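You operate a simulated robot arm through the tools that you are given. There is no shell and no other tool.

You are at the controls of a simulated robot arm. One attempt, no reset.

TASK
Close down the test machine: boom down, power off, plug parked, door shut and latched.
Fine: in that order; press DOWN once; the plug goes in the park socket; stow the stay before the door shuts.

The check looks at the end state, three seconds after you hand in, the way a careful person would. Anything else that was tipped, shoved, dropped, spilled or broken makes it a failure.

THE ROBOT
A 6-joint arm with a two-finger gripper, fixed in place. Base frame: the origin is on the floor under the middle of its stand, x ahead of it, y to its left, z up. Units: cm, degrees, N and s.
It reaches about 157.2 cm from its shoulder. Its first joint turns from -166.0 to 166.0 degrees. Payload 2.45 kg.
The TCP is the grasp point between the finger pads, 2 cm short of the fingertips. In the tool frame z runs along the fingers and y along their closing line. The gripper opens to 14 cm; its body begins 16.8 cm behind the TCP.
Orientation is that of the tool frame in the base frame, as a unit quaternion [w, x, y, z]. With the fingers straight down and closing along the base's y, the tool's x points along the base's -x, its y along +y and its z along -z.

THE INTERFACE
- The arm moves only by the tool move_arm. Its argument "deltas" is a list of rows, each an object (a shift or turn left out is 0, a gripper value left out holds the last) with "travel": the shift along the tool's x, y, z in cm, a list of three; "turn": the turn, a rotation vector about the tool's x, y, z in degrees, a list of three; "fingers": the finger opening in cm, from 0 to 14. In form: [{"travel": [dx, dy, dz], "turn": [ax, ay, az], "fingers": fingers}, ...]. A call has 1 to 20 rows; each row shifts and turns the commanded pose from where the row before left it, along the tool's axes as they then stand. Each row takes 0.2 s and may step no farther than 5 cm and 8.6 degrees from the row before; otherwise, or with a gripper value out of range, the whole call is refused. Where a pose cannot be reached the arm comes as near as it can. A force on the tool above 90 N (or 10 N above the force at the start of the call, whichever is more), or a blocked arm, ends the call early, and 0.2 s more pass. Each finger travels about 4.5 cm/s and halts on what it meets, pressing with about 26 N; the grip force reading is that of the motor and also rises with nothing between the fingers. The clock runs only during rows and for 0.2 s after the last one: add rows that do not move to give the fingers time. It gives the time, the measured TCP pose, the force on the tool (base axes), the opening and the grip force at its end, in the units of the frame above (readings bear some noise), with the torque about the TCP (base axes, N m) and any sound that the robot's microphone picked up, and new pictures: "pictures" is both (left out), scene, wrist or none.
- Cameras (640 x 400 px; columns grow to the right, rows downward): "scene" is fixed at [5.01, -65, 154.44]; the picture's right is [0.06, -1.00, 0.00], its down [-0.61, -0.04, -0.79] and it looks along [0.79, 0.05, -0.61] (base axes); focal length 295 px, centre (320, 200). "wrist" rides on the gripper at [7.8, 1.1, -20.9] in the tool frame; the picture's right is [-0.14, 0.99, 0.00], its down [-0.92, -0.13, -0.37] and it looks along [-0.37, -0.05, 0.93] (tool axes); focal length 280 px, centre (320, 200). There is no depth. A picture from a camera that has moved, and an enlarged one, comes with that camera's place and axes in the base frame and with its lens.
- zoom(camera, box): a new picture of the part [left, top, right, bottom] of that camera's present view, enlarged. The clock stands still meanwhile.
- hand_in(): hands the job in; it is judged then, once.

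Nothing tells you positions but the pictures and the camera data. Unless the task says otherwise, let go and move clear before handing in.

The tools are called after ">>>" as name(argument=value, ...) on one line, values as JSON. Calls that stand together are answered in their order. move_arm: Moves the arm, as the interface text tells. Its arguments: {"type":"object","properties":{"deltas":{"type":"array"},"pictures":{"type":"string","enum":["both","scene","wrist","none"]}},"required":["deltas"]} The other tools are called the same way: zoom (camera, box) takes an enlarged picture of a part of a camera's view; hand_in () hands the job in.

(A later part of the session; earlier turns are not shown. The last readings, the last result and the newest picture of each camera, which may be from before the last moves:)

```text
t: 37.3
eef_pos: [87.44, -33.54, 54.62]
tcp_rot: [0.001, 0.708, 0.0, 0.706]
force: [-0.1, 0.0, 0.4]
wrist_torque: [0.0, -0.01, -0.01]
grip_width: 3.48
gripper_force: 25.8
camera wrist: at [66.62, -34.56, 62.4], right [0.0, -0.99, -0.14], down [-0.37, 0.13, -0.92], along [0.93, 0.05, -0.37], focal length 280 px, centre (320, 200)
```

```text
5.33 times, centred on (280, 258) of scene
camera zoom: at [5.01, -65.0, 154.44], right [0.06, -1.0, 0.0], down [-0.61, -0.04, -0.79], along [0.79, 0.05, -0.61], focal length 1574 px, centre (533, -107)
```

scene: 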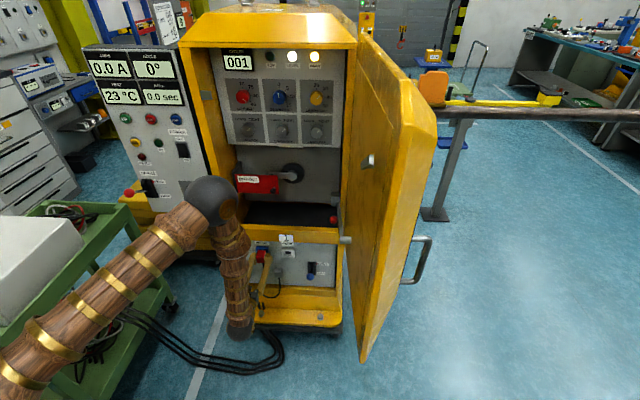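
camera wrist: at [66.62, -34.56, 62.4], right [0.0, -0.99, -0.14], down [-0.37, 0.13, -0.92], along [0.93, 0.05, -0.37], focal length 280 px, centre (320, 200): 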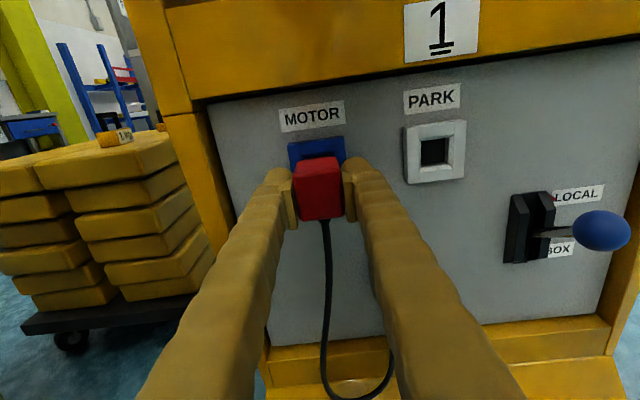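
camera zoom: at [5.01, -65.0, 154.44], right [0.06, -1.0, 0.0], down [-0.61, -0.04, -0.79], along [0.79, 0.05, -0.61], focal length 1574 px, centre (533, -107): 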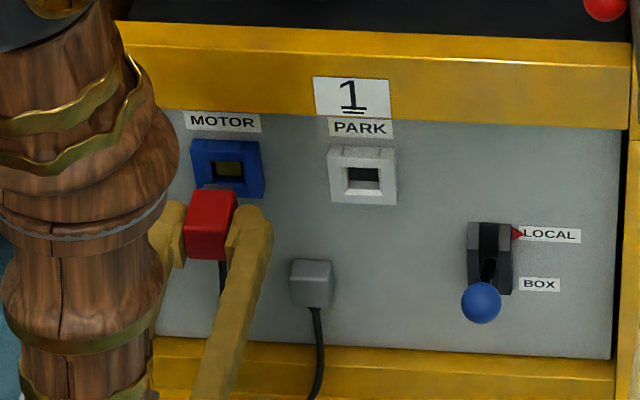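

The plug is out cleanly, with zero force and the MOTOR socket empty. I'll draw it clear and shift it to the right, in front of PARK.

>>> move_arm(deltas=[{"travel": [0, 0, -2]}, {"travel": [0, 0, -2]}, {"travel": [0, 2.9, 0]}, {"travel": [0, 2.9, 0]}, {"travel": [0, 2.9, 0]}, {"travel": [0, 2.75, 0]}, {"travel": [0, 0, 0]}], pictures="both")

>>> zoom(camera="wrist", box=[220, 90, 420, 215])

>>> zoom(camera="scene", box=[240, 220, 360, 295])

```text
t: 38.9
eef_pos: [83.41, -45.15, 54.47]
tcp_rot: [0.002, 0.709, -0.001, 0.705]
force: [-0.2, 0.9, -0.9]
wrist_torque: [0.03, 0.01, -0.03]
grip_width: 3.46
gripper_force: 25.6
camera wrist: at [62.64, -46.16, 62.32], right [0.0, -0.99, -0.14], down [-0.37, 0.13, -0.92], along [0.93, 0.05, -0.37], focal length 280 px, centre (320, 200)
```

scene: 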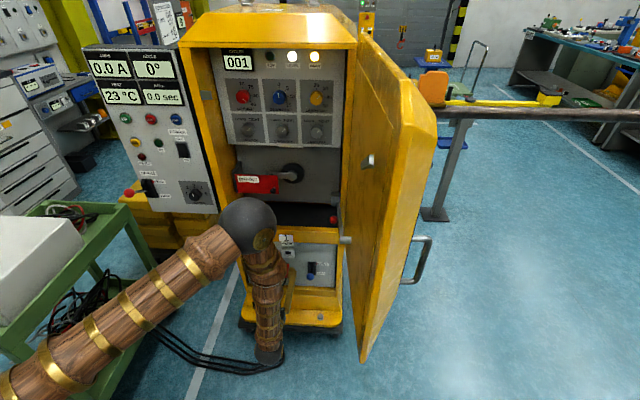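
wrist: 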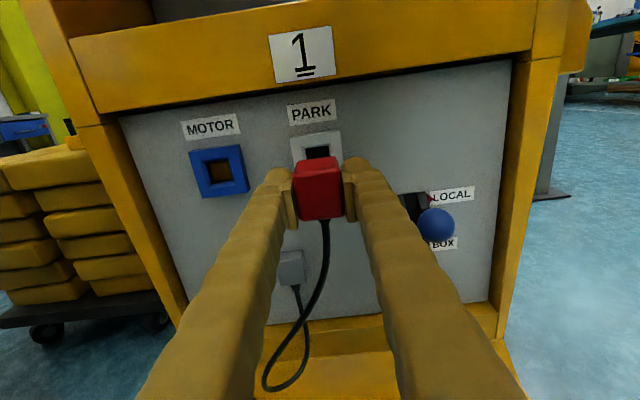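

```text
3.20 times, centred on (320, 152) of wrist
camera zoom: at [62.64, -46.16, 62.32], right [0.0, -0.99, -0.14], down [-0.37, 0.13, -0.92], along [0.93, 0.05, -0.37], focal length 897 px, centre (320, 352)
```

zoom: 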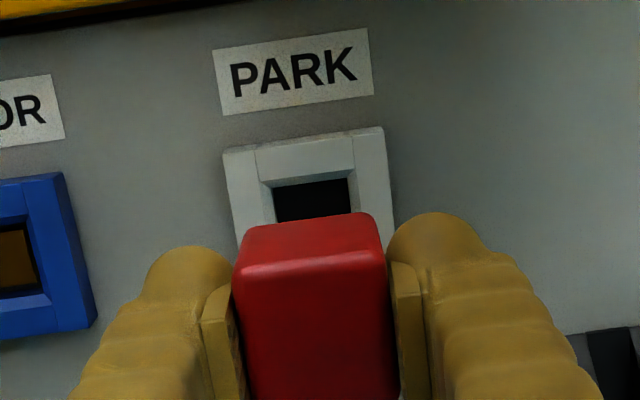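

```text
5.33 times, centred on (300, 258) of scene
camera zoom: at [5.01, -65.0, 154.44], right [0.06, -1.0, 0.0], down [-0.61, -0.04, -0.79], along [0.79, 0.05, -0.61], focal length 1574 px, centre (427, -107)
```

zoom: 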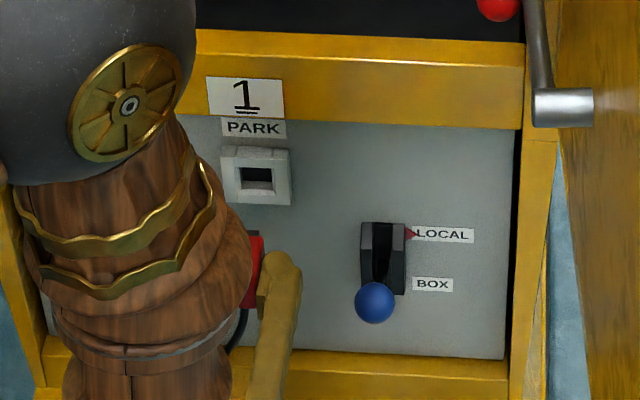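

PARK computes to y≈-44.98 at the same height, so I need a 0.15 cm nudge to the left. I'll do that and then advance carefully.

>>> move_arm(deltas=[{"travel": [0, -0.15, 0]}, {"travel": [0, 0, 1.5]}, {"travel": [0, 0, 1.5]}, {"travel": [0, 0, 0.8]}, {"travel": [0, 0, 0]}], pictures="wrist")

>>> zoom(camera="wrist", box=[220, 90, 420, 215])

>>> zoom(camera="scene", box=[240, 220, 360, 295])

```text
t: 40.1
eef_pos: [87.27, -44.89, 54.51]
tcp_rot: [0.001, 0.708, 0.0, 0.706]
force: [-1.0, 0.5, -0.8]
wrist_torque: [0.03, -0.04, 0.01]
grip_width: 3.46
gripper_force: 26.5
camera wrist: at [66.43, -45.91, 62.28], right [0.0, -0.99, -0.14], down [-0.37, 0.13, -0.92], along [0.93, 0.05, -0.37], focal length 280 px, centre (320, 200)
```

wrist: 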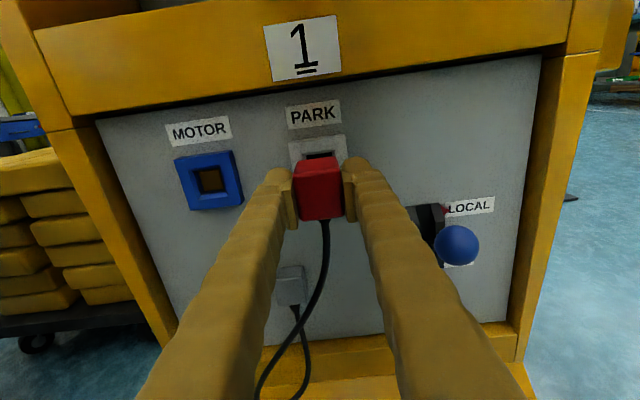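

```text
3.20 times, centred on (320, 152) of wrist
camera zoom: at [66.43, -45.91, 62.28], right [0.0, -0.99, -0.14], down [-0.37, 0.13, -0.92], along [0.93, 0.05, -0.37], focal length 897 px, centre (320, 352)
```

zoom: 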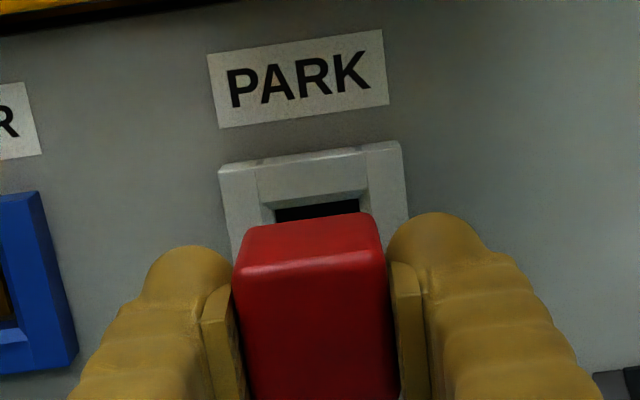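

```text
5.33 times, centred on (300, 258) of scene
camera zoom: at [5.01, -65.0, 154.44], right [0.06, -1.0, 0.0], down [-0.61, -0.04, -0.79], along [0.79, 0.05, -0.61], focal length 1574 px, centre (427, -107)
```

zoom: 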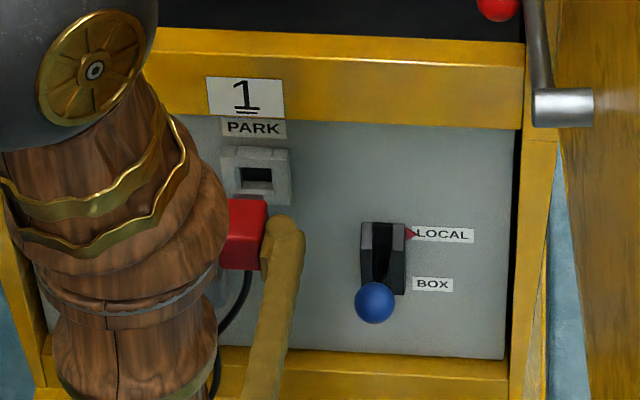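

>>> move_arm(deltas=[{"travel": [0, 0.08, 0.5]}, {"travel": [0, 0, 0.5]}, {"travel": [0, 0, 0.5]}, {"travel": [0, 0, 0.4]}], pictures="wrist")

>>> zoom(camera="wrist", box=[220, 90, 420, 215])

```text
t: 41.1
eef_pos: [89.2, -44.86, 54.56]
tcp_rot: [0.001, 0.708, -0.001, 0.706]
force: [0.6, 0.5, -0.7]
wrist_torque: [0.02, 0.01, -0.02]
grip_width: 3.46
gripper_force: 26.4
camera wrist: at [68.29, -45.95, 62.33], right [0.0, -0.99, -0.14], down [-0.37, 0.13, -0.92], along [0.93, 0.05, -0.37], focal length 280 px, centre (320, 200)
```

wrist: 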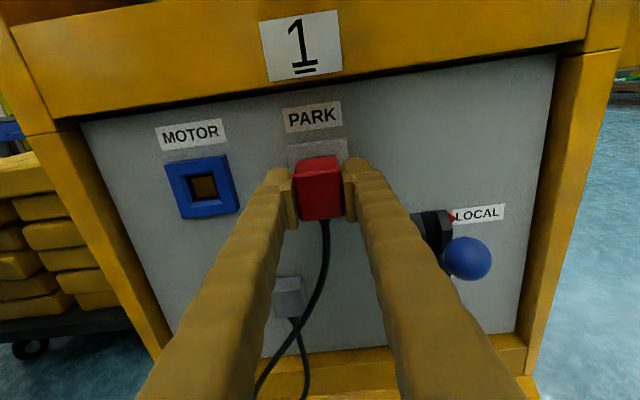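

```text
3.20 times, centred on (320, 152) of wrist
camera zoom: at [68.29, -45.95, 62.33], right [0.0, -0.99, -0.14], down [-0.37, 0.13, -0.92], along [0.93, 0.05, -0.37], focal length 897 px, centre (320, 352)
```

zoom: 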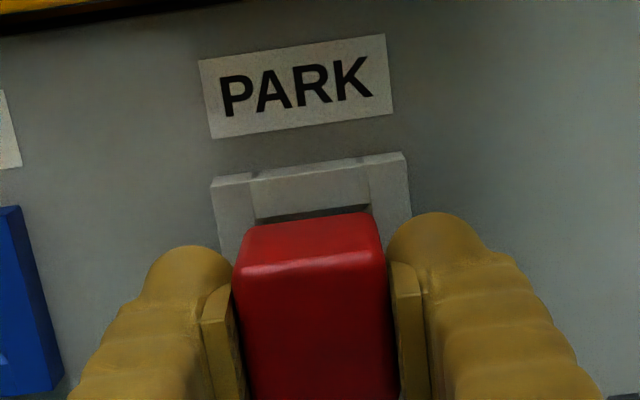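

>>> move_arm(deltas=[{"travel": [0, 0, 0.4]}, {"travel": [0, 0, 0.4]}, {"travel": [0, 0, 0.4]}, {"travel": [0, 0, 0.3]}], pictures="wrist")

>>> zoom(camera="wrist", box=[220, 90, 420, 215])

>>> zoom(camera="scene", box=[240, 220, 360, 295])

```text
t: 42.1
eef_pos: [90.65, -44.95, 54.53]
tcp_rot: [0.001, 0.707, -0.001, 0.707]
force: [-1.4, -0.1, 0.2]
wrist_torque: [0.0, -0.01, 0.05]
grip_width: 3.49
gripper_force: 26.3
camera wrist: at [69.77, -45.93, 62.39], right [0.0, -0.99, -0.14], down [-0.37, 0.13, -0.92], along [0.93, 0.05, -0.37], focal length 280 px, centre (320, 200)
```

wrist: 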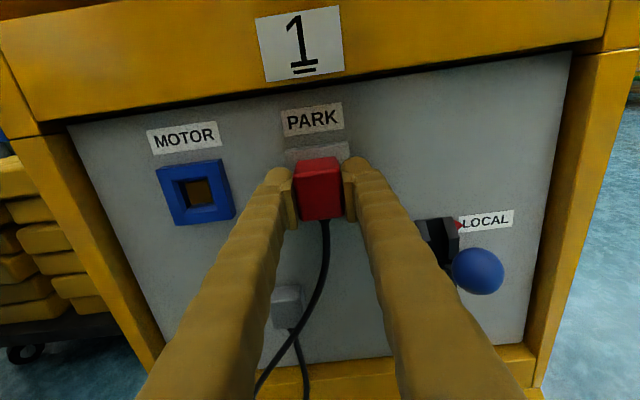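

```text
3.20 times, centred on (320, 152) of wrist
camera zoom: at [69.77, -45.93, 62.39], right [0.0, -0.99, -0.14], down [-0.37, 0.13, -0.92], along [0.93, 0.05, -0.37], focal length 897 px, centre (320, 352)
```

zoom: 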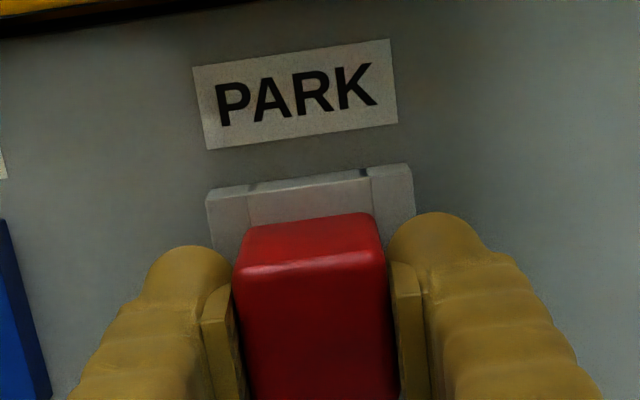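

```text
5.33 times, centred on (300, 258) of scene
camera zoom: at [5.01, -65.0, 154.44], right [0.06, -1.0, 0.0], down [-0.61, -0.04, -0.79], along [0.79, 0.05, -0.61], focal length 1574 px, centre (427, -107)
```

zoom: 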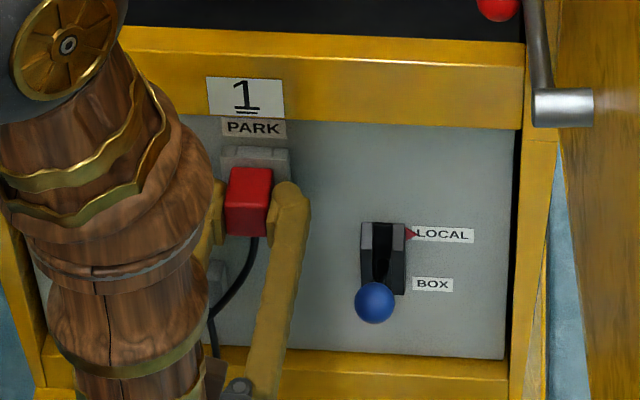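

The plug is entering the PARK socket. I'll push on until it seats firmly.

>>> move_arm(deltas=[{"travel": [0, 0, 0.2]}, {"travel": [0, 0, 0.2]}, {"travel": [0, 0, 0.2]}, {"travel": [0, 0, 0]}], pictures="wrist")

>>> zoom(camera="wrist", box=[220, 90, 420, 215])

```text
t: 43.1
eef_pos: [91.26, -44.98, 54.57]
tcp_rot: [0.002, 0.708, -0.002, 0.707]
force: [-24.7, -11.3, -7.1]
wrist_torque: [0.02, 0.13, -0.17]
grip_width: 3.48
gripper_force: 26.3
camera wrist: at [70.32, -45.91, 62.35], right [-0.01, -0.99, -0.14], down [-0.37, 0.13, -0.92], along [0.93, 0.05, -0.37], focal length 280 px, centre (320, 200)
```

wrist: 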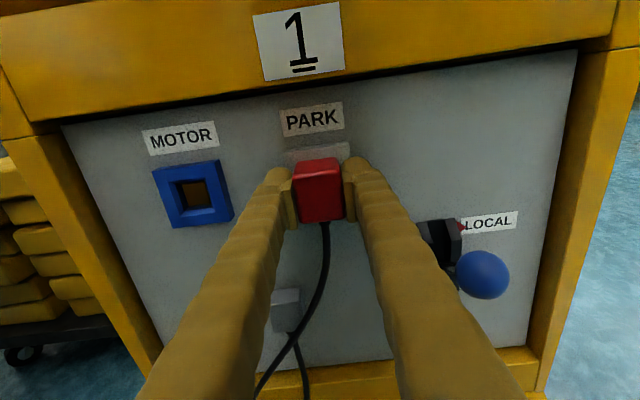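

```text
3.20 times, centred on (320, 152) of wrist
camera zoom: at [70.32, -45.91, 62.35], right [-0.01, -0.99, -0.14], down [-0.37, 0.13, -0.92], along [0.93, 0.05, -0.37], focal length 897 px, centre (320, 352)
```

zoom: 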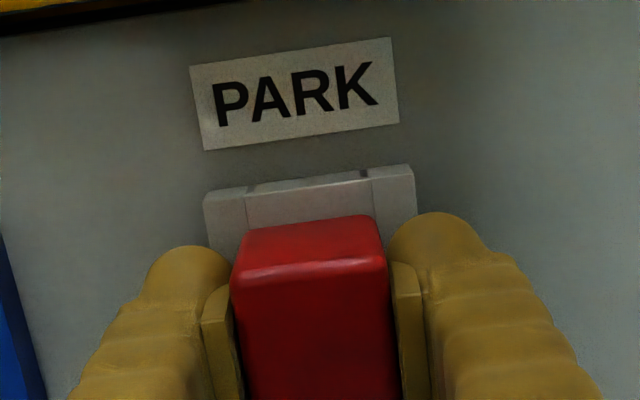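

>>> move_arm(deltas=[{"travel": [0, 0, 0.25]}, {"travel": [0, 0, 0.2]}, {"travel": [0, 0, 0]}], pictures="none")

>>> zoom(camera="wrist", box=[220, 90, 420, 215])

```text
t: 43.9
eef_pos: [91.75, -44.94, 54.65]
tcp_rot: [0.001, 0.709, -0.001, 0.705]
force: [-60.4, -6.0, 8.4]
wrist_torque: [0.14, -0.21, 0.41]
grip_width: 3.49
gripper_force: 25.3
```

```text
3.20 times, centred on (320, 152) of wrist
camera zoom: at [70.76, -45.93, 62.41], right [0.0, -0.99, -0.14], down [-0.37, 0.13, -0.92], along [0.93, 0.05, -0.37], focal length 897 px, centre (320, 352)
```

zoom: 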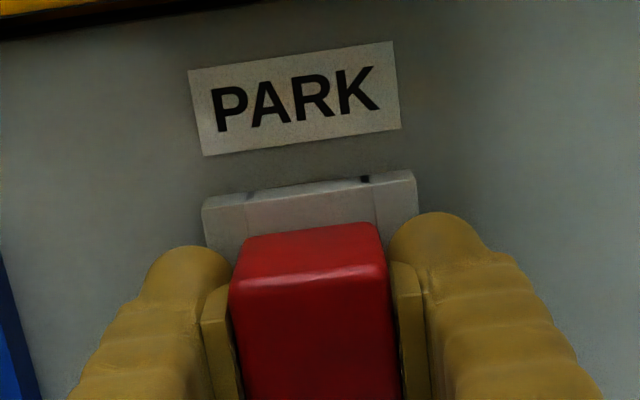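

There's firm resistance at 60 N and the plug no longer advances. I'll release and back off to check that it stays in.

>>> move_arm(deltas=[{"travel": [0, 0, -0.4]}, {"fingers": 6}, {"fingers": 6}, {"fingers": 6}, {"travel": [0, 0, -2]}, {"travel": [0, 0, -4]}, {"travel": [0, 0, -4]}], pictures="both")

>>> zoom(camera="wrist", box=[220, 90, 420, 215])

>>> zoom(camera="scene", box=[240, 220, 360, 295])

```text
t: 45.5
eef_pos: [81.21, -44.77, 54.59]
tcp_rot: [0.002, 0.707, -0.001, 0.707]
force: [-0.1, -0.1, 0.8]
wrist_torque: [-0.01, -0.02, 0.0]
grip_width: 6.01
gripper_force: 0.0
camera wrist: at [60.28, -45.92, 62.42], right [0.0, -0.99, -0.14], down [-0.37, 0.13, -0.92], along [0.93, 0.05, -0.37], focal length 280 px, centre (320, 200)
```

scene: 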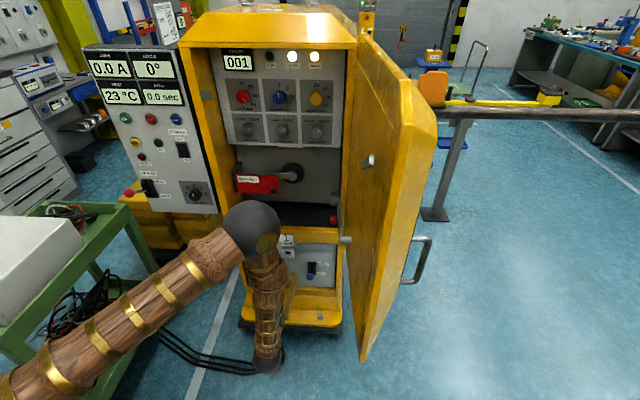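
wrist: 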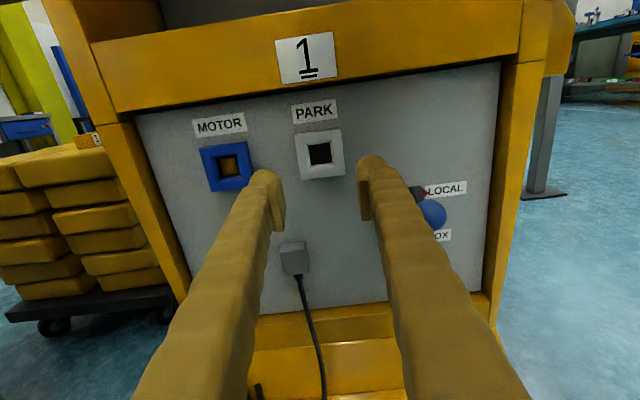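

```text
3.20 times, centred on (320, 152) of wrist
camera zoom: at [60.28, -45.92, 62.42], right [0.0, -0.99, -0.14], down [-0.37, 0.13, -0.92], along [0.93, 0.05, -0.37], focal length 897 px, centre (320, 352)
```

zoom: 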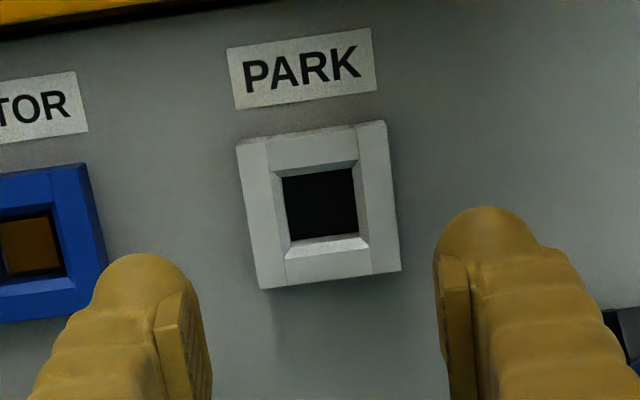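

```text
5.33 times, centred on (300, 258) of scene
camera zoom: at [5.01, -65.0, 154.44], right [0.06, -1.0, 0.0], down [-0.61, -0.04, -0.79], along [0.79, 0.05, -0.61], focal length 1574 px, centre (427, -107)
```

zoom: 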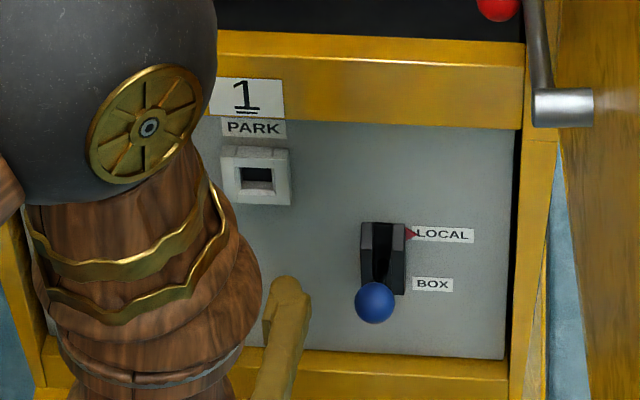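

The plug did not stay in PARK. It slipped and now hangs on its cable below. I'll find it and look at its shape before trying again.

>>> zoom(camera="wrist", box=[0, 390, 640, 400])

>>> zoom(camera="scene", box=[220, 260, 380, 360])

>>> zoom(camera="wrist", box=[220, 300, 420, 400])

```text
1.00 times, centred on (320, 395) of wrist (not enlarged: the box is as wide or as high as the picture)
camera zoom: at [60.28, -45.92, 62.42], right [0.0, -0.99, -0.14], down [-0.37, 0.13, -0.92], along [0.93, 0.05, -0.37], focal length 280 px, centre (320, 5)
```

zoom: 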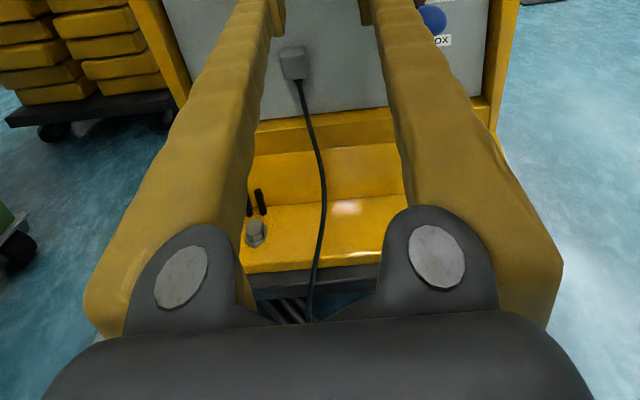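

```text
4.00 times, centred on (300, 310) of scene
camera zoom: at [5.01, -65.0, 154.44], right [0.06, -1.0, 0.0], down [-0.61, -0.04, -0.79], along [0.79, 0.05, -0.61], focal length 1181 px, centre (400, -240)
```

zoom: 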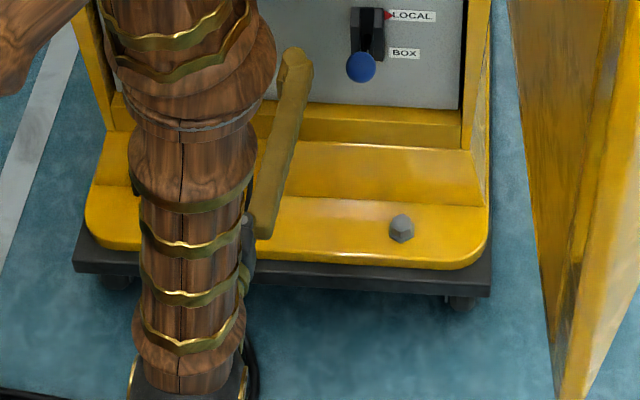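

```text
3.20 times, centred on (320, 350) of wrist
camera zoom: at [60.28, -45.92, 62.42], right [0.0, -0.99, -0.14], down [-0.37, 0.13, -0.92], along [0.93, 0.05, -0.37], focal length 897 px, centre (320, -280)
```

zoom: 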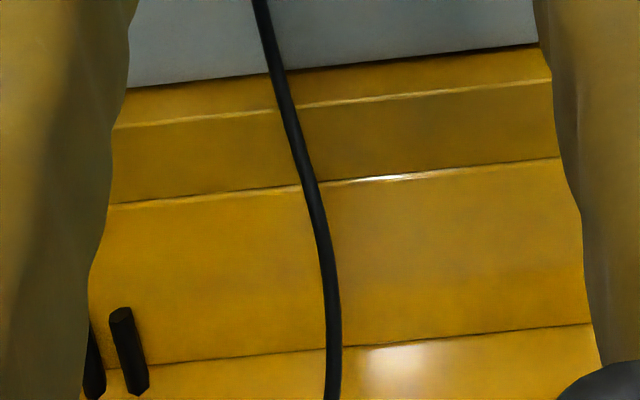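

The cable drapes over the ledge and goes under the gripper. I'll lift the arm straight up to uncover the plug.

>>> move_arm(deltas=[{"travel": [3, 0, 0]}, {"travel": [5, 0, 0]}, {"travel": [5, 0, 0]}, {"travel": [5, 0, 0]}, {"travel": [5, 0, -2]}], pictures="both")

>>> zoom(camera="wrist", box=[0, 390, 640, 400])

>>> zoom(camera="scene", box=[220, 260, 380, 360])

```text
refused: row 5 steps farther than a row can; nothing moved
```

```text
1.00 times, centred on (320, 395) of wrist (not enlarged: the box is as wide or as high as the picture)
camera zoom: at [60.28, -45.92, 62.42], right [0.0, -0.99, -0.14], down [-0.37, 0.13, -0.92], along [0.93, 0.05, -0.37], focal length 280 px, centre (320, 5)
```

zoom: 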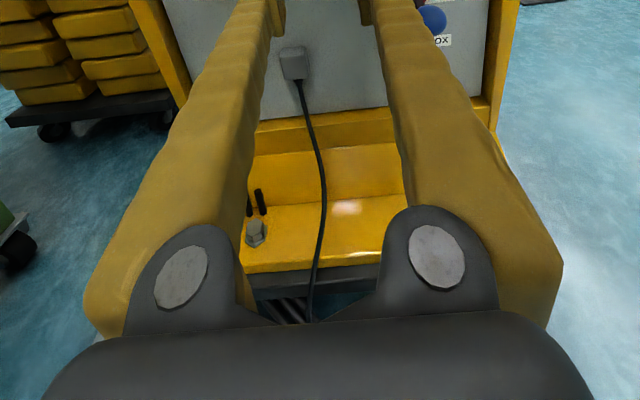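

```text
4.00 times, centred on (300, 310) of scene
camera zoom: at [5.01, -65.0, 154.44], right [0.06, -1.0, 0.0], down [-0.61, -0.04, -0.79], along [0.79, 0.05, -0.61], focal length 1181 px, centre (400, -240)
```

zoom: 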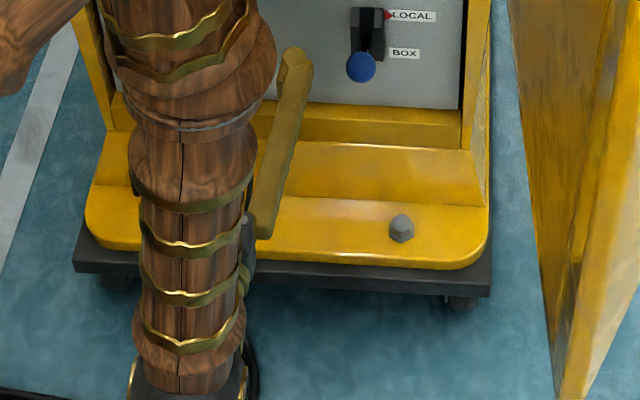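

>>> move_arm(deltas=[{"travel": [3, 0, 0]}, {"travel": [5, 0, 0]}, {"travel": [5, 0, 0]}, {"travel": [5, 0, 0]}, {"travel": [4.5, 0, -2]}], pictures="both")

>>> zoom(camera="wrist", box=[0, 390, 640, 400])

>>> zoom(camera="scene", box=[220, 260, 380, 360])

```text
t: 46.7
eef_pos: [79.3, -44.94, 77.26]
tcp_rot: [0.001, 0.708, -0.001, 0.706]
force: [-0.4, 0.6, -0.2]
wrist_torque: [0.0, -0.01, 0.02]
grip_width: 6.02
gripper_force: 0.1
camera wrist: at [58.39, -45.95, 85.06], right [0.0, -0.99, -0.14], down [-0.37, 0.13, -0.92], along [0.93, 0.05, -0.37], focal length 280 px, centre (320, 200)
```

scene: 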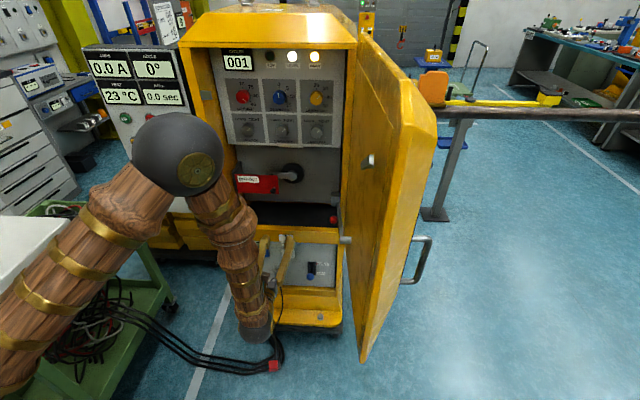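
wrist: 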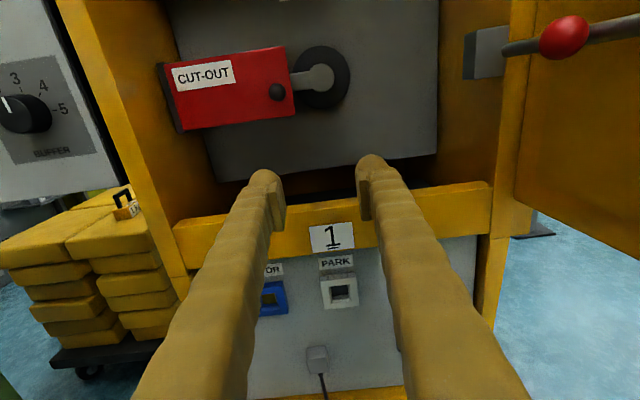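

```text
1.00 times, centred on (320, 395) of wrist (not enlarged: the box is as wide or as high as the picture)
camera zoom: at [58.39, -45.95, 85.06], right [0.0, -0.99, -0.14], down [-0.37, 0.13, -0.92], along [0.93, 0.05, -0.37], focal length 280 px, centre (320, 5)
```

zoom: 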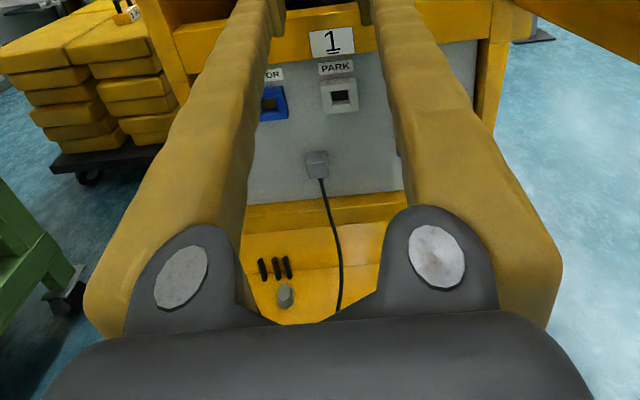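

```text
4.00 times, centred on (300, 310) of scene
camera zoom: at [5.01, -65.0, 154.44], right [0.06, -1.0, 0.0], down [-0.61, -0.04, -0.79], along [0.79, 0.05, -0.61], focal length 1181 px, centre (400, -240)
```

zoom: 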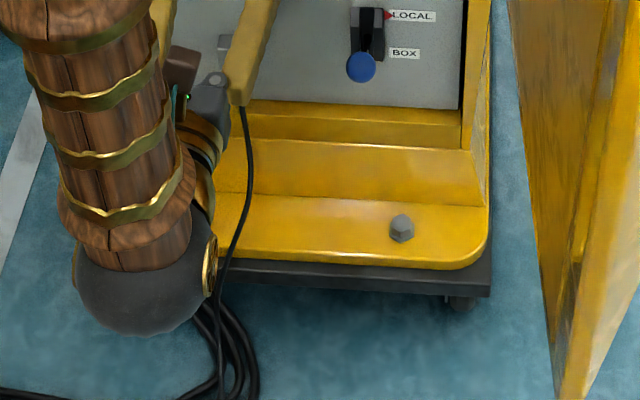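

The red plug is on the floor at roughly [68, -38, 2], still on its cable. I'll back up and pitch the camera down for a good look at how it lies.

>>> move_arm(deltas=[{"travel": [2, 0, -4.5]}, {"travel": [2, 0, -4.5]}, {"travel": [2, 0, -4.5]}, {"travel": [2, 0, -4.5]}, {"turn": [0, -8.5, 0]}, {"turn": [0, -8.5, 0]}, {"turn": [0, -8.5, 0]}, {"turn": [0, -8.5, 0]}, {"turn": [0, -8.5, 0]}], pictures="both")

>>> zoom(camera="scene", box=[230, 320, 330, 382])

```text
t: 48.7
eef_pos: [61.32, -44.77, 85.14]
tcp_rot: [0.0, 0.917, -0.001, 0.4]
force: [-0.3, -0.2, 0.2]
wrist_torque: [-0.01, 0.0, -0.01]
grip_width: 6.01
gripper_force: 0.1
camera wrist: at [51.3, -45.86, 105.08], right [-0.1, -0.99, -0.1], down [-0.9, 0.13, -0.43], along [0.43, 0.05, -0.9], focal length 280 px, centre (320, 200)
```

scene: 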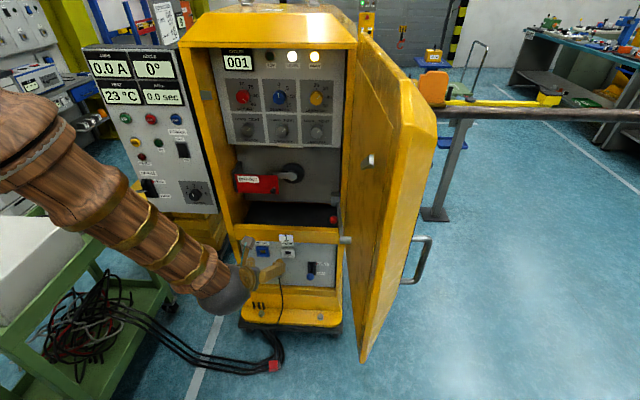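
wrist: 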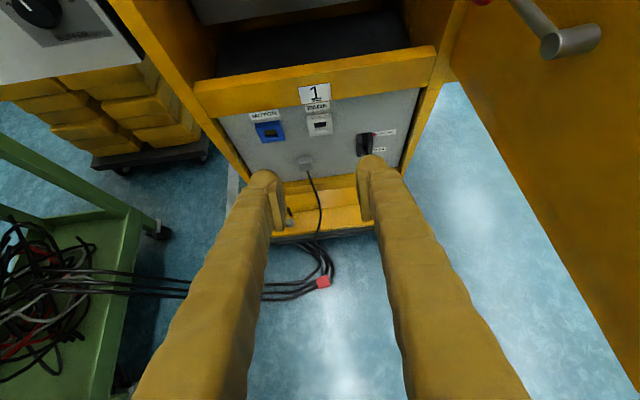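

```text
6.40 times, centred on (280, 351) of scene
camera zoom: at [5.01, -65.0, 154.44], right [0.06, -1.0, 0.0], down [-0.61, -0.04, -0.79], along [0.79, 0.05, -0.61], focal length 1889 px, centre (576, -766)
```

zoom: 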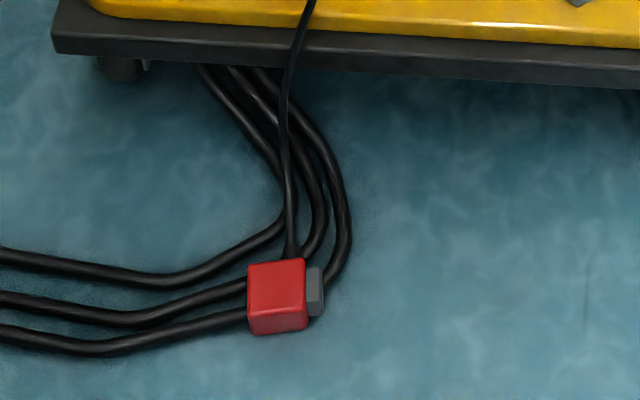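

The plug lies on its side with the nose pointing toward -y and the cable toward the machine. I'll zoom in to see exactly how it lies.

>>> zoom(camera="wrist", box=[290, 250, 354, 290])

>>> zoom(camera="scene", box=[255, 345, 305, 376])

>>> zoom(camera="wrist", box=[240, 100, 400, 200])

```text
10.00 times, centred on (322, 270) of wrist
camera zoom: at [51.3, -45.86, 105.08], right [-0.1, -0.99, -0.1], down [-0.9, 0.13, -0.43], along [0.43, 0.05, -0.9], focal length 2804 px, centre (300, -500)
```

zoom: 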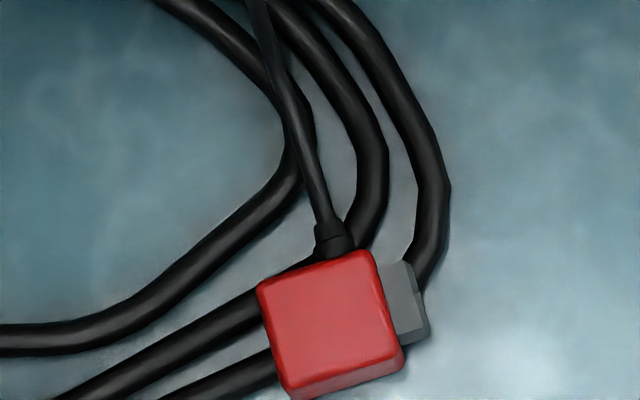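

```text
12.80 times, centred on (280, 360) of scene
camera zoom: at [5.01, -65.0, 154.44], right [0.06, -1.0, 0.0], down [-0.61, -0.04, -0.79], along [0.79, 0.05, -0.61], focal length 3778 px, centre (832, -1854)
```

zoom: 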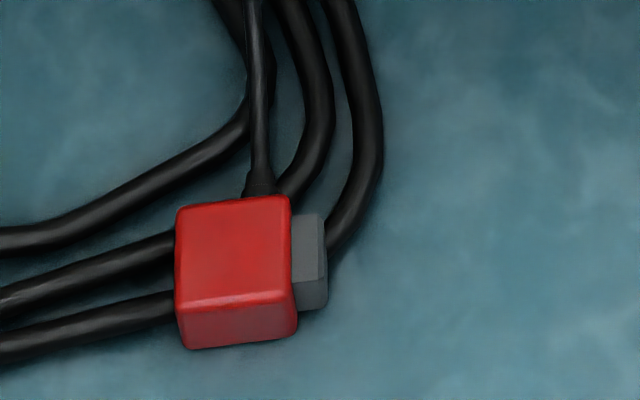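

```text
4.00 times, centred on (320, 150) of wrist
camera zoom: at [51.3, -45.86, 105.08], right [-0.1, -0.99, -0.1], down [-0.9, 0.13, -0.43], along [0.43, 0.05, -0.9], focal length 1122 px, centre (320, 400)
```

zoom: 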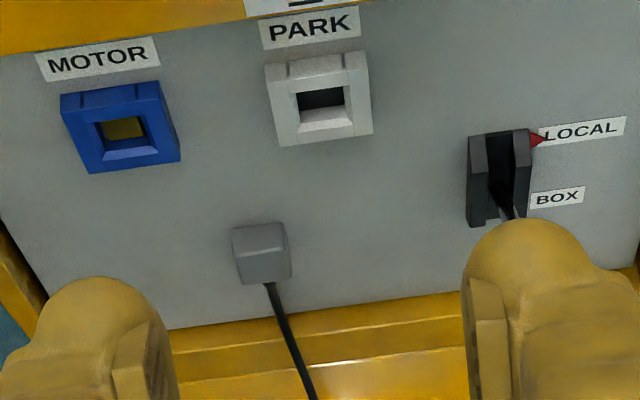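

The plug lies on the thick cables with its nose at yaw ≈-80° and a bevel-edged red body. The cable boot is near the nose end, so the rear half of its side faces can be gripped. My mistake was backing off 0.4 cm before opening, which pulled it out of its seat. I'll turn the wrist to pick it up at 45° from its rear, starting by pointing down and rolling.

>>> move_arm(deltas=[{"turn": [0, -8.5, 0]}, {"turn": [0, -8.5, 0]}, {"turn": [0, -8.5, 0]}, {"turn": [0, -8.5, 0]}, {"turn": [0, -8.5, 0]}, {"turn": [0, 0, -8.2]}, {"turn": [0, 0, -8.2]}, {"turn": [0, 0, -8.2]}, {"turn": [0, 0, -8.2]}, {"turn": [0, 0, -8.2]}, {"turn": [0, 0, -8.2]}, {"turn": [0, 0, -8.2]}, {"turn": [0, 0, -8.2]}, {"turn": [0, 0, -8.2]}, {"turn": [0, 0, -8.2]}, {"turn": [0, 0, -8.0]}], pictures="both")

```text
t: 52.1
eef_pos: [61.32, -44.75, 85.13]
tcp_rot: [0.029, 0.707, 0.706, 0.029]
force: [0.0, 0.8, 0.7]
wrist_torque: [0.02, -0.01, 0.0]
grip_width: 5.99
gripper_force: 0.1
camera wrist: at [60.7, -36.98, 105.97], right [0.99, -0.14, 0.08], down [-0.16, -0.92, 0.36], along [0.03, -0.37, -0.93], focal length 280 px, centre (320, 200)
```

scene: 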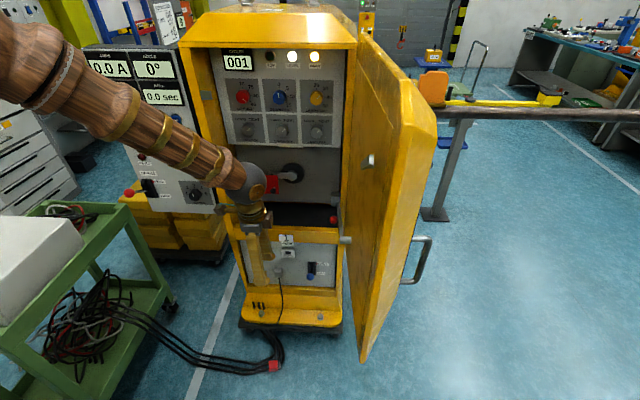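
wrist: 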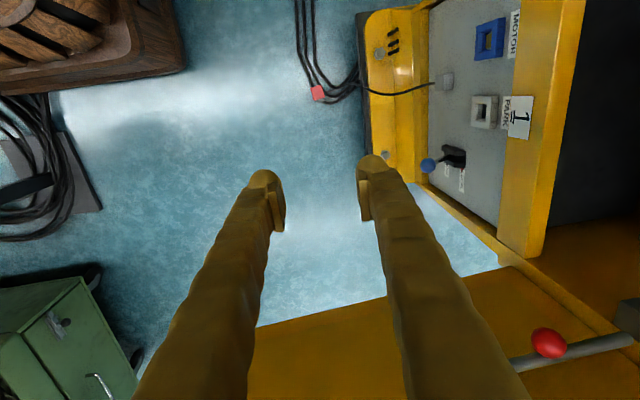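

>>> zoom(camera="wrist", box=[286, 70, 350, 110])

>>> zoom(camera="wrist", box=[300, 0, 540, 150])

```text
10.00 times, centred on (318, 90) of wrist
camera zoom: at [60.7, -36.98, 105.97], right [0.99, -0.14, 0.08], down [-0.16, -0.92, 0.36], along [0.03, -0.37, -0.93], focal length 2804 px, centre (340, 1300)
```

zoom: 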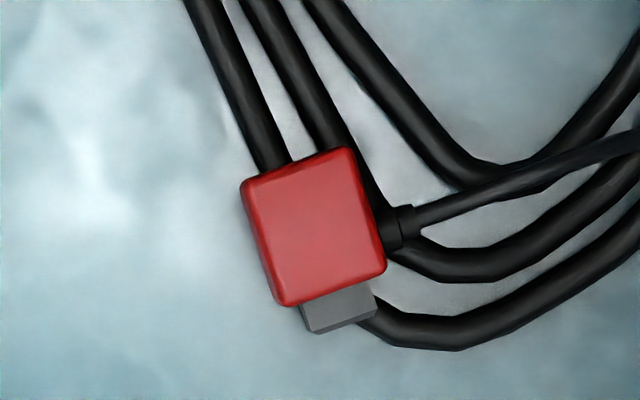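

```text
2.67 times, centred on (420, 75) of wrist
camera zoom: at [60.7, -36.98, 105.97], right [0.99, -0.14, 0.08], down [-0.16, -0.92, 0.36], along [0.03, -0.37, -0.93], focal length 748 px, centre (53, 533)
```

zoom: 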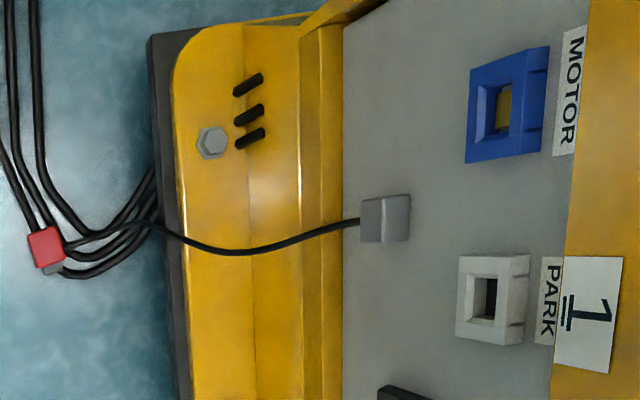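

I have a clear top view now: the plug's nose yaw is ≈-79°, it's centred at ≈[67.8, -38.4], and the cable boot is on the machine-side face. I'll orient the gripper to point along the nose and 45° down.

>>> move_arm(deltas=[{"turn": [4.7, 0, 0], "fingers": 7}, {"turn": [0, 0, -5.5]}, {"turn": [0, 0, -5.5]}, {"turn": [0, -7.5, 0]}, {"turn": [0, -7.5, 0]}, {"turn": [0, -7.5, 0]}, {"turn": [0, -7.5, 0]}, {"turn": [0, -7.5, 0]}, {"turn": [0, -7.5, 0]}], pictures="both")

```text
t: 54.1
eef_pos: [61.46, -44.77, 85.16]
tcp_rot: [0.296, 0.589, 0.711, -0.244]
force: [-0.1, 0.2, -0.4]
wrist_torque: [0.03, 0.02, -0.01]
grip_width: 7.0
gripper_force: 0.1
camera wrist: at [58.66, -24.64, 94.3], right [0.99, 0.09, 0.1], down [-0.05, -0.41, 0.91], along [0.12, -0.91, -0.4], focal length 280 px, centre (320, 200)
```

scene: 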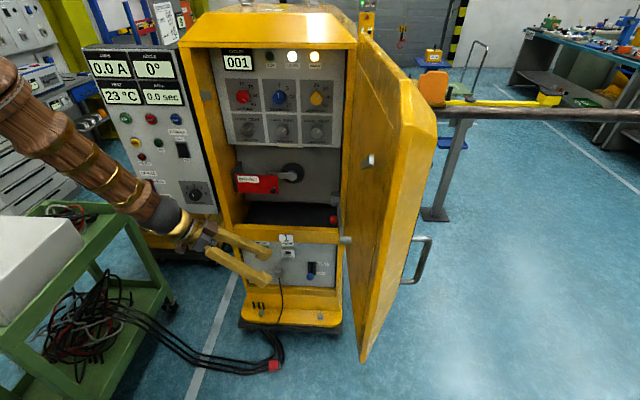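
wrist: 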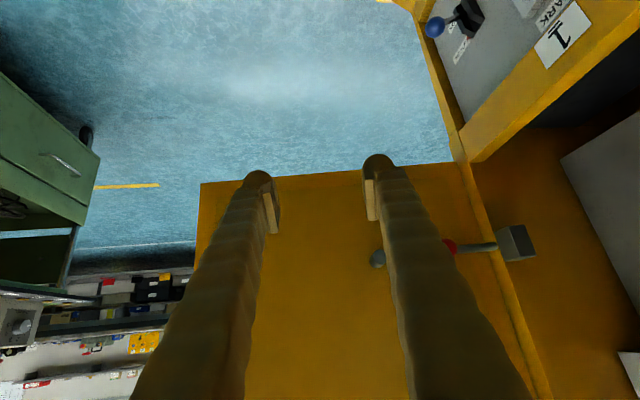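

The orientation is right. I'll descend toward the pre-pick position above and behind the plug.

>>> move_arm(deltas=[{"travel": [4.25, 0.63, 2.14]}, {"travel": [4.25, 0.63, 2.14]}, {"travel": [4.25, 0.63, 2.14]}, {"travel": [4.25, 0.63, 2.14]}, {"travel": [4.25, 0.63, 2.14]}, {"travel": [4.25, 0.63, 2.14]}, {"travel": [4.25, 0.63, 2.14]}, {"travel": [4.25, 0.63, 2.14]}, {"travel": [4.25, 0.63, 2.14]}, {"travel": [4.25, 0.63, 2.14]}], pictures="both")

>>> zoom(camera="wrist", box=[0, 390, 640, 400])

```text
t: 56.3
eef_pos: [76.35, -30.73, 47.87]
tcp_rot: [0.284, 0.589, 0.713, -0.252]
force: [-0.3, 0.6, 0.0]
wrist_torque: [0.06, 0.05, -0.02]
grip_width: 7.0
gripper_force: 0.1
out of reach, approached as far as the arm can: row 5, 6, 7, 8, 9, 10
camera wrist: at [73.98, -10.69, 57.14], right [0.99, 0.08, 0.07], down [-0.03, -0.41, 0.91], along [0.11, -0.91, -0.4], focal length 280 px, centre (320, 200)
```

scene: 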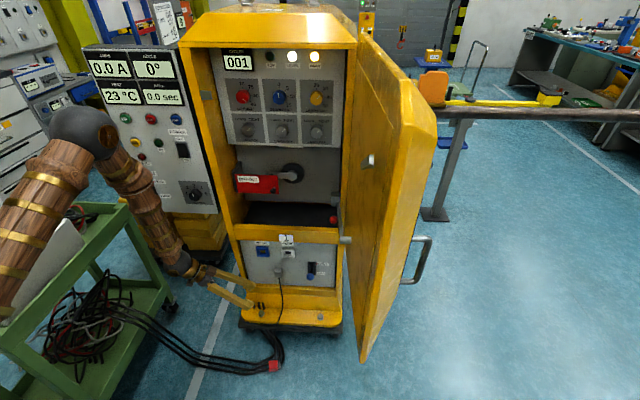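
wrist: 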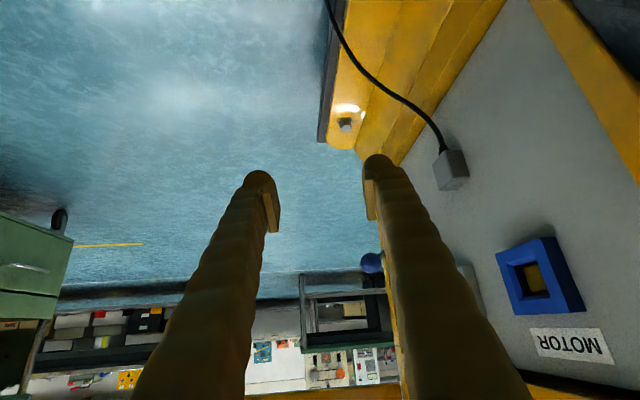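

```text
1.00 times, centred on (320, 395) of wrist (not enlarged: the box is as wide or as high as the picture)
camera zoom: at [73.98, -10.69, 57.14], right [0.99, 0.08, 0.07], down [-0.03, -0.41, 0.91], along [0.11, -0.91, -0.4], focal length 280 px, centre (320, 5)
```

zoom: 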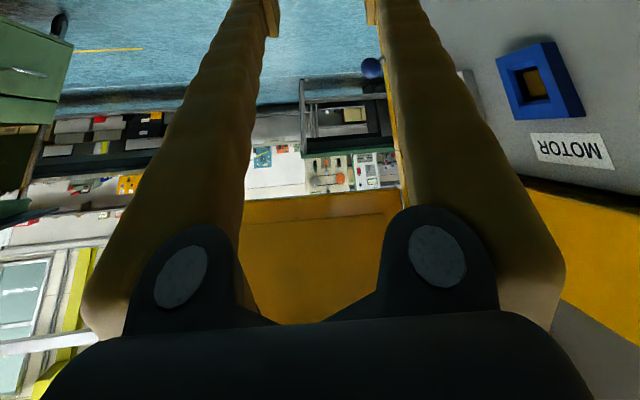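

A wrist roll limit is blocking this orientation: the flange is 180° away from its natural roll. Gripping the same faces with the tool rolled by -180° is equivalent, so I'll roll it here in free space.

>>> move_arm(deltas=[{"turn": [0, 0, -8.57]}, {"turn": [0, 0, -8.57]}, {"turn": [0, 0, -8.57]}, {"turn": [0, 0, -8.57]}, {"turn": [0, 0, -8.57]}, {"turn": [0, 0, -8.57]}, {"turn": [0, 0, -8.57]}, {"turn": [0, 0, -8.57]}, {"turn": [0, 0, -8.57]}, {"turn": [0, 0, -8.57]}], pictures="scene")

```text
t: 58.5
eef_pos: [76.26, -30.8, 47.76]
tcp_rot: [0.051, -0.053, 0.922, -0.379]
force: [-0.2, 0.0, -0.4]
wrist_torque: [0.01, 0.0, -0.05]
grip_width: 6.98
gripper_force: 0.1
```

scene: 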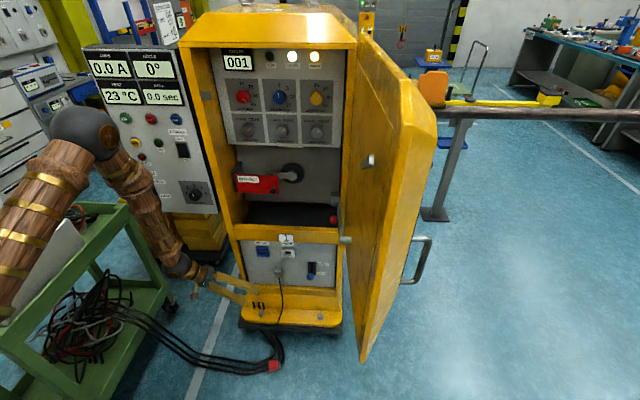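

>>> move_arm(deltas=[{"turn": [0, 0, -8.57]}, {"turn": [0, 0, -8.57]}, {"turn": [0, 0, -8.57]}, {"turn": [0, 0, -8.57]}, {"turn": [0, 0, -8.57]}, {"turn": [0, 0, -8.57]}, {"turn": [0, 0, -8.57]}, {"turn": [0, 0, -8.57]}, {"turn": [0, 0, -8.57]}, {"turn": [0, 0, -8.57]}, {"turn": [0, 0, -8.57]}], pictures="both")

```text
t: 60.9
eef_pos: [76.24, -30.86, 47.9]
tcp_rot: [0.244, 0.712, -0.589, 0.295]
force: [0.0, 0.4, -0.4]
wrist_torque: [-0.02, 0.02, 0.01]
grip_width: 7.01
gripper_force: 0.0
camera wrist: at [73.46, -22.05, 68.09], right [-0.99, -0.09, -0.1], down [-0.05, 0.92, -0.39], along [0.13, -0.38, -0.92], focal length 280 px, centre (320, 200)
```

scene: 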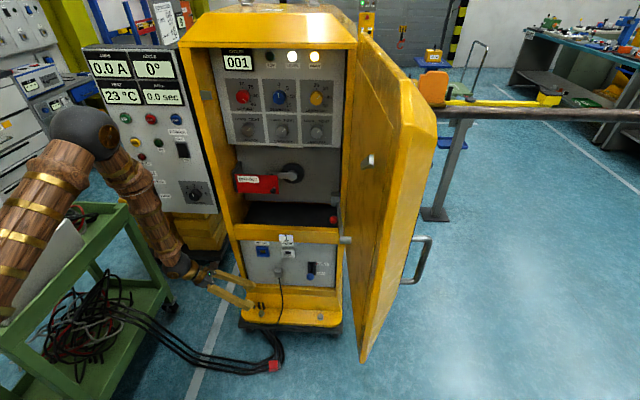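
wrist: 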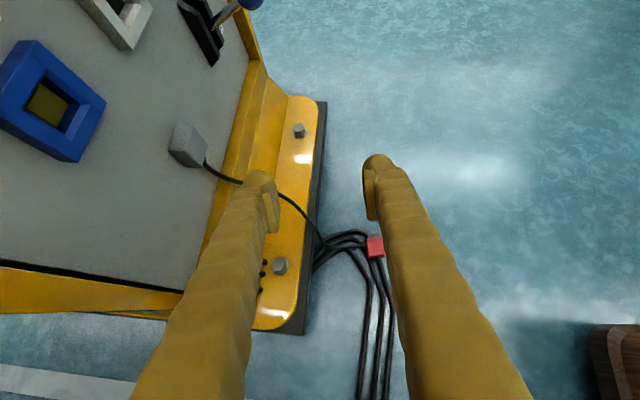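

The camera is now above with a clear view of the plug. I'll zoom in to fix its position and orientation.

>>> zoom(camera="wrist", box=[340, 220, 420, 270])

```text
8.00 times, centred on (380, 245) of wrist
camera zoom: at [73.46, -22.05, 68.09], right [-0.99, -0.09, -0.1], down [-0.05, 0.92, -0.39], along [0.13, -0.38, -0.92], focal length 2243 px, centre (-160, -160)
```

zoom: 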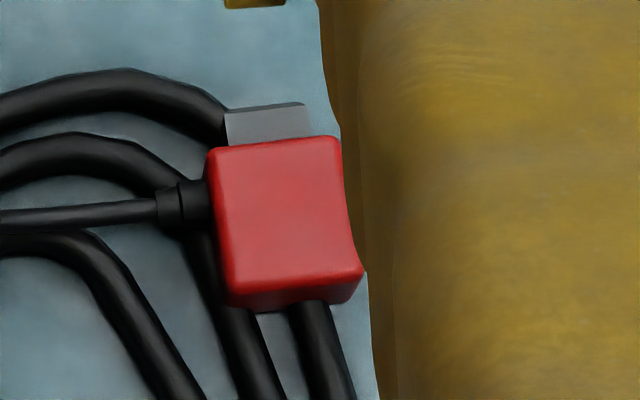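

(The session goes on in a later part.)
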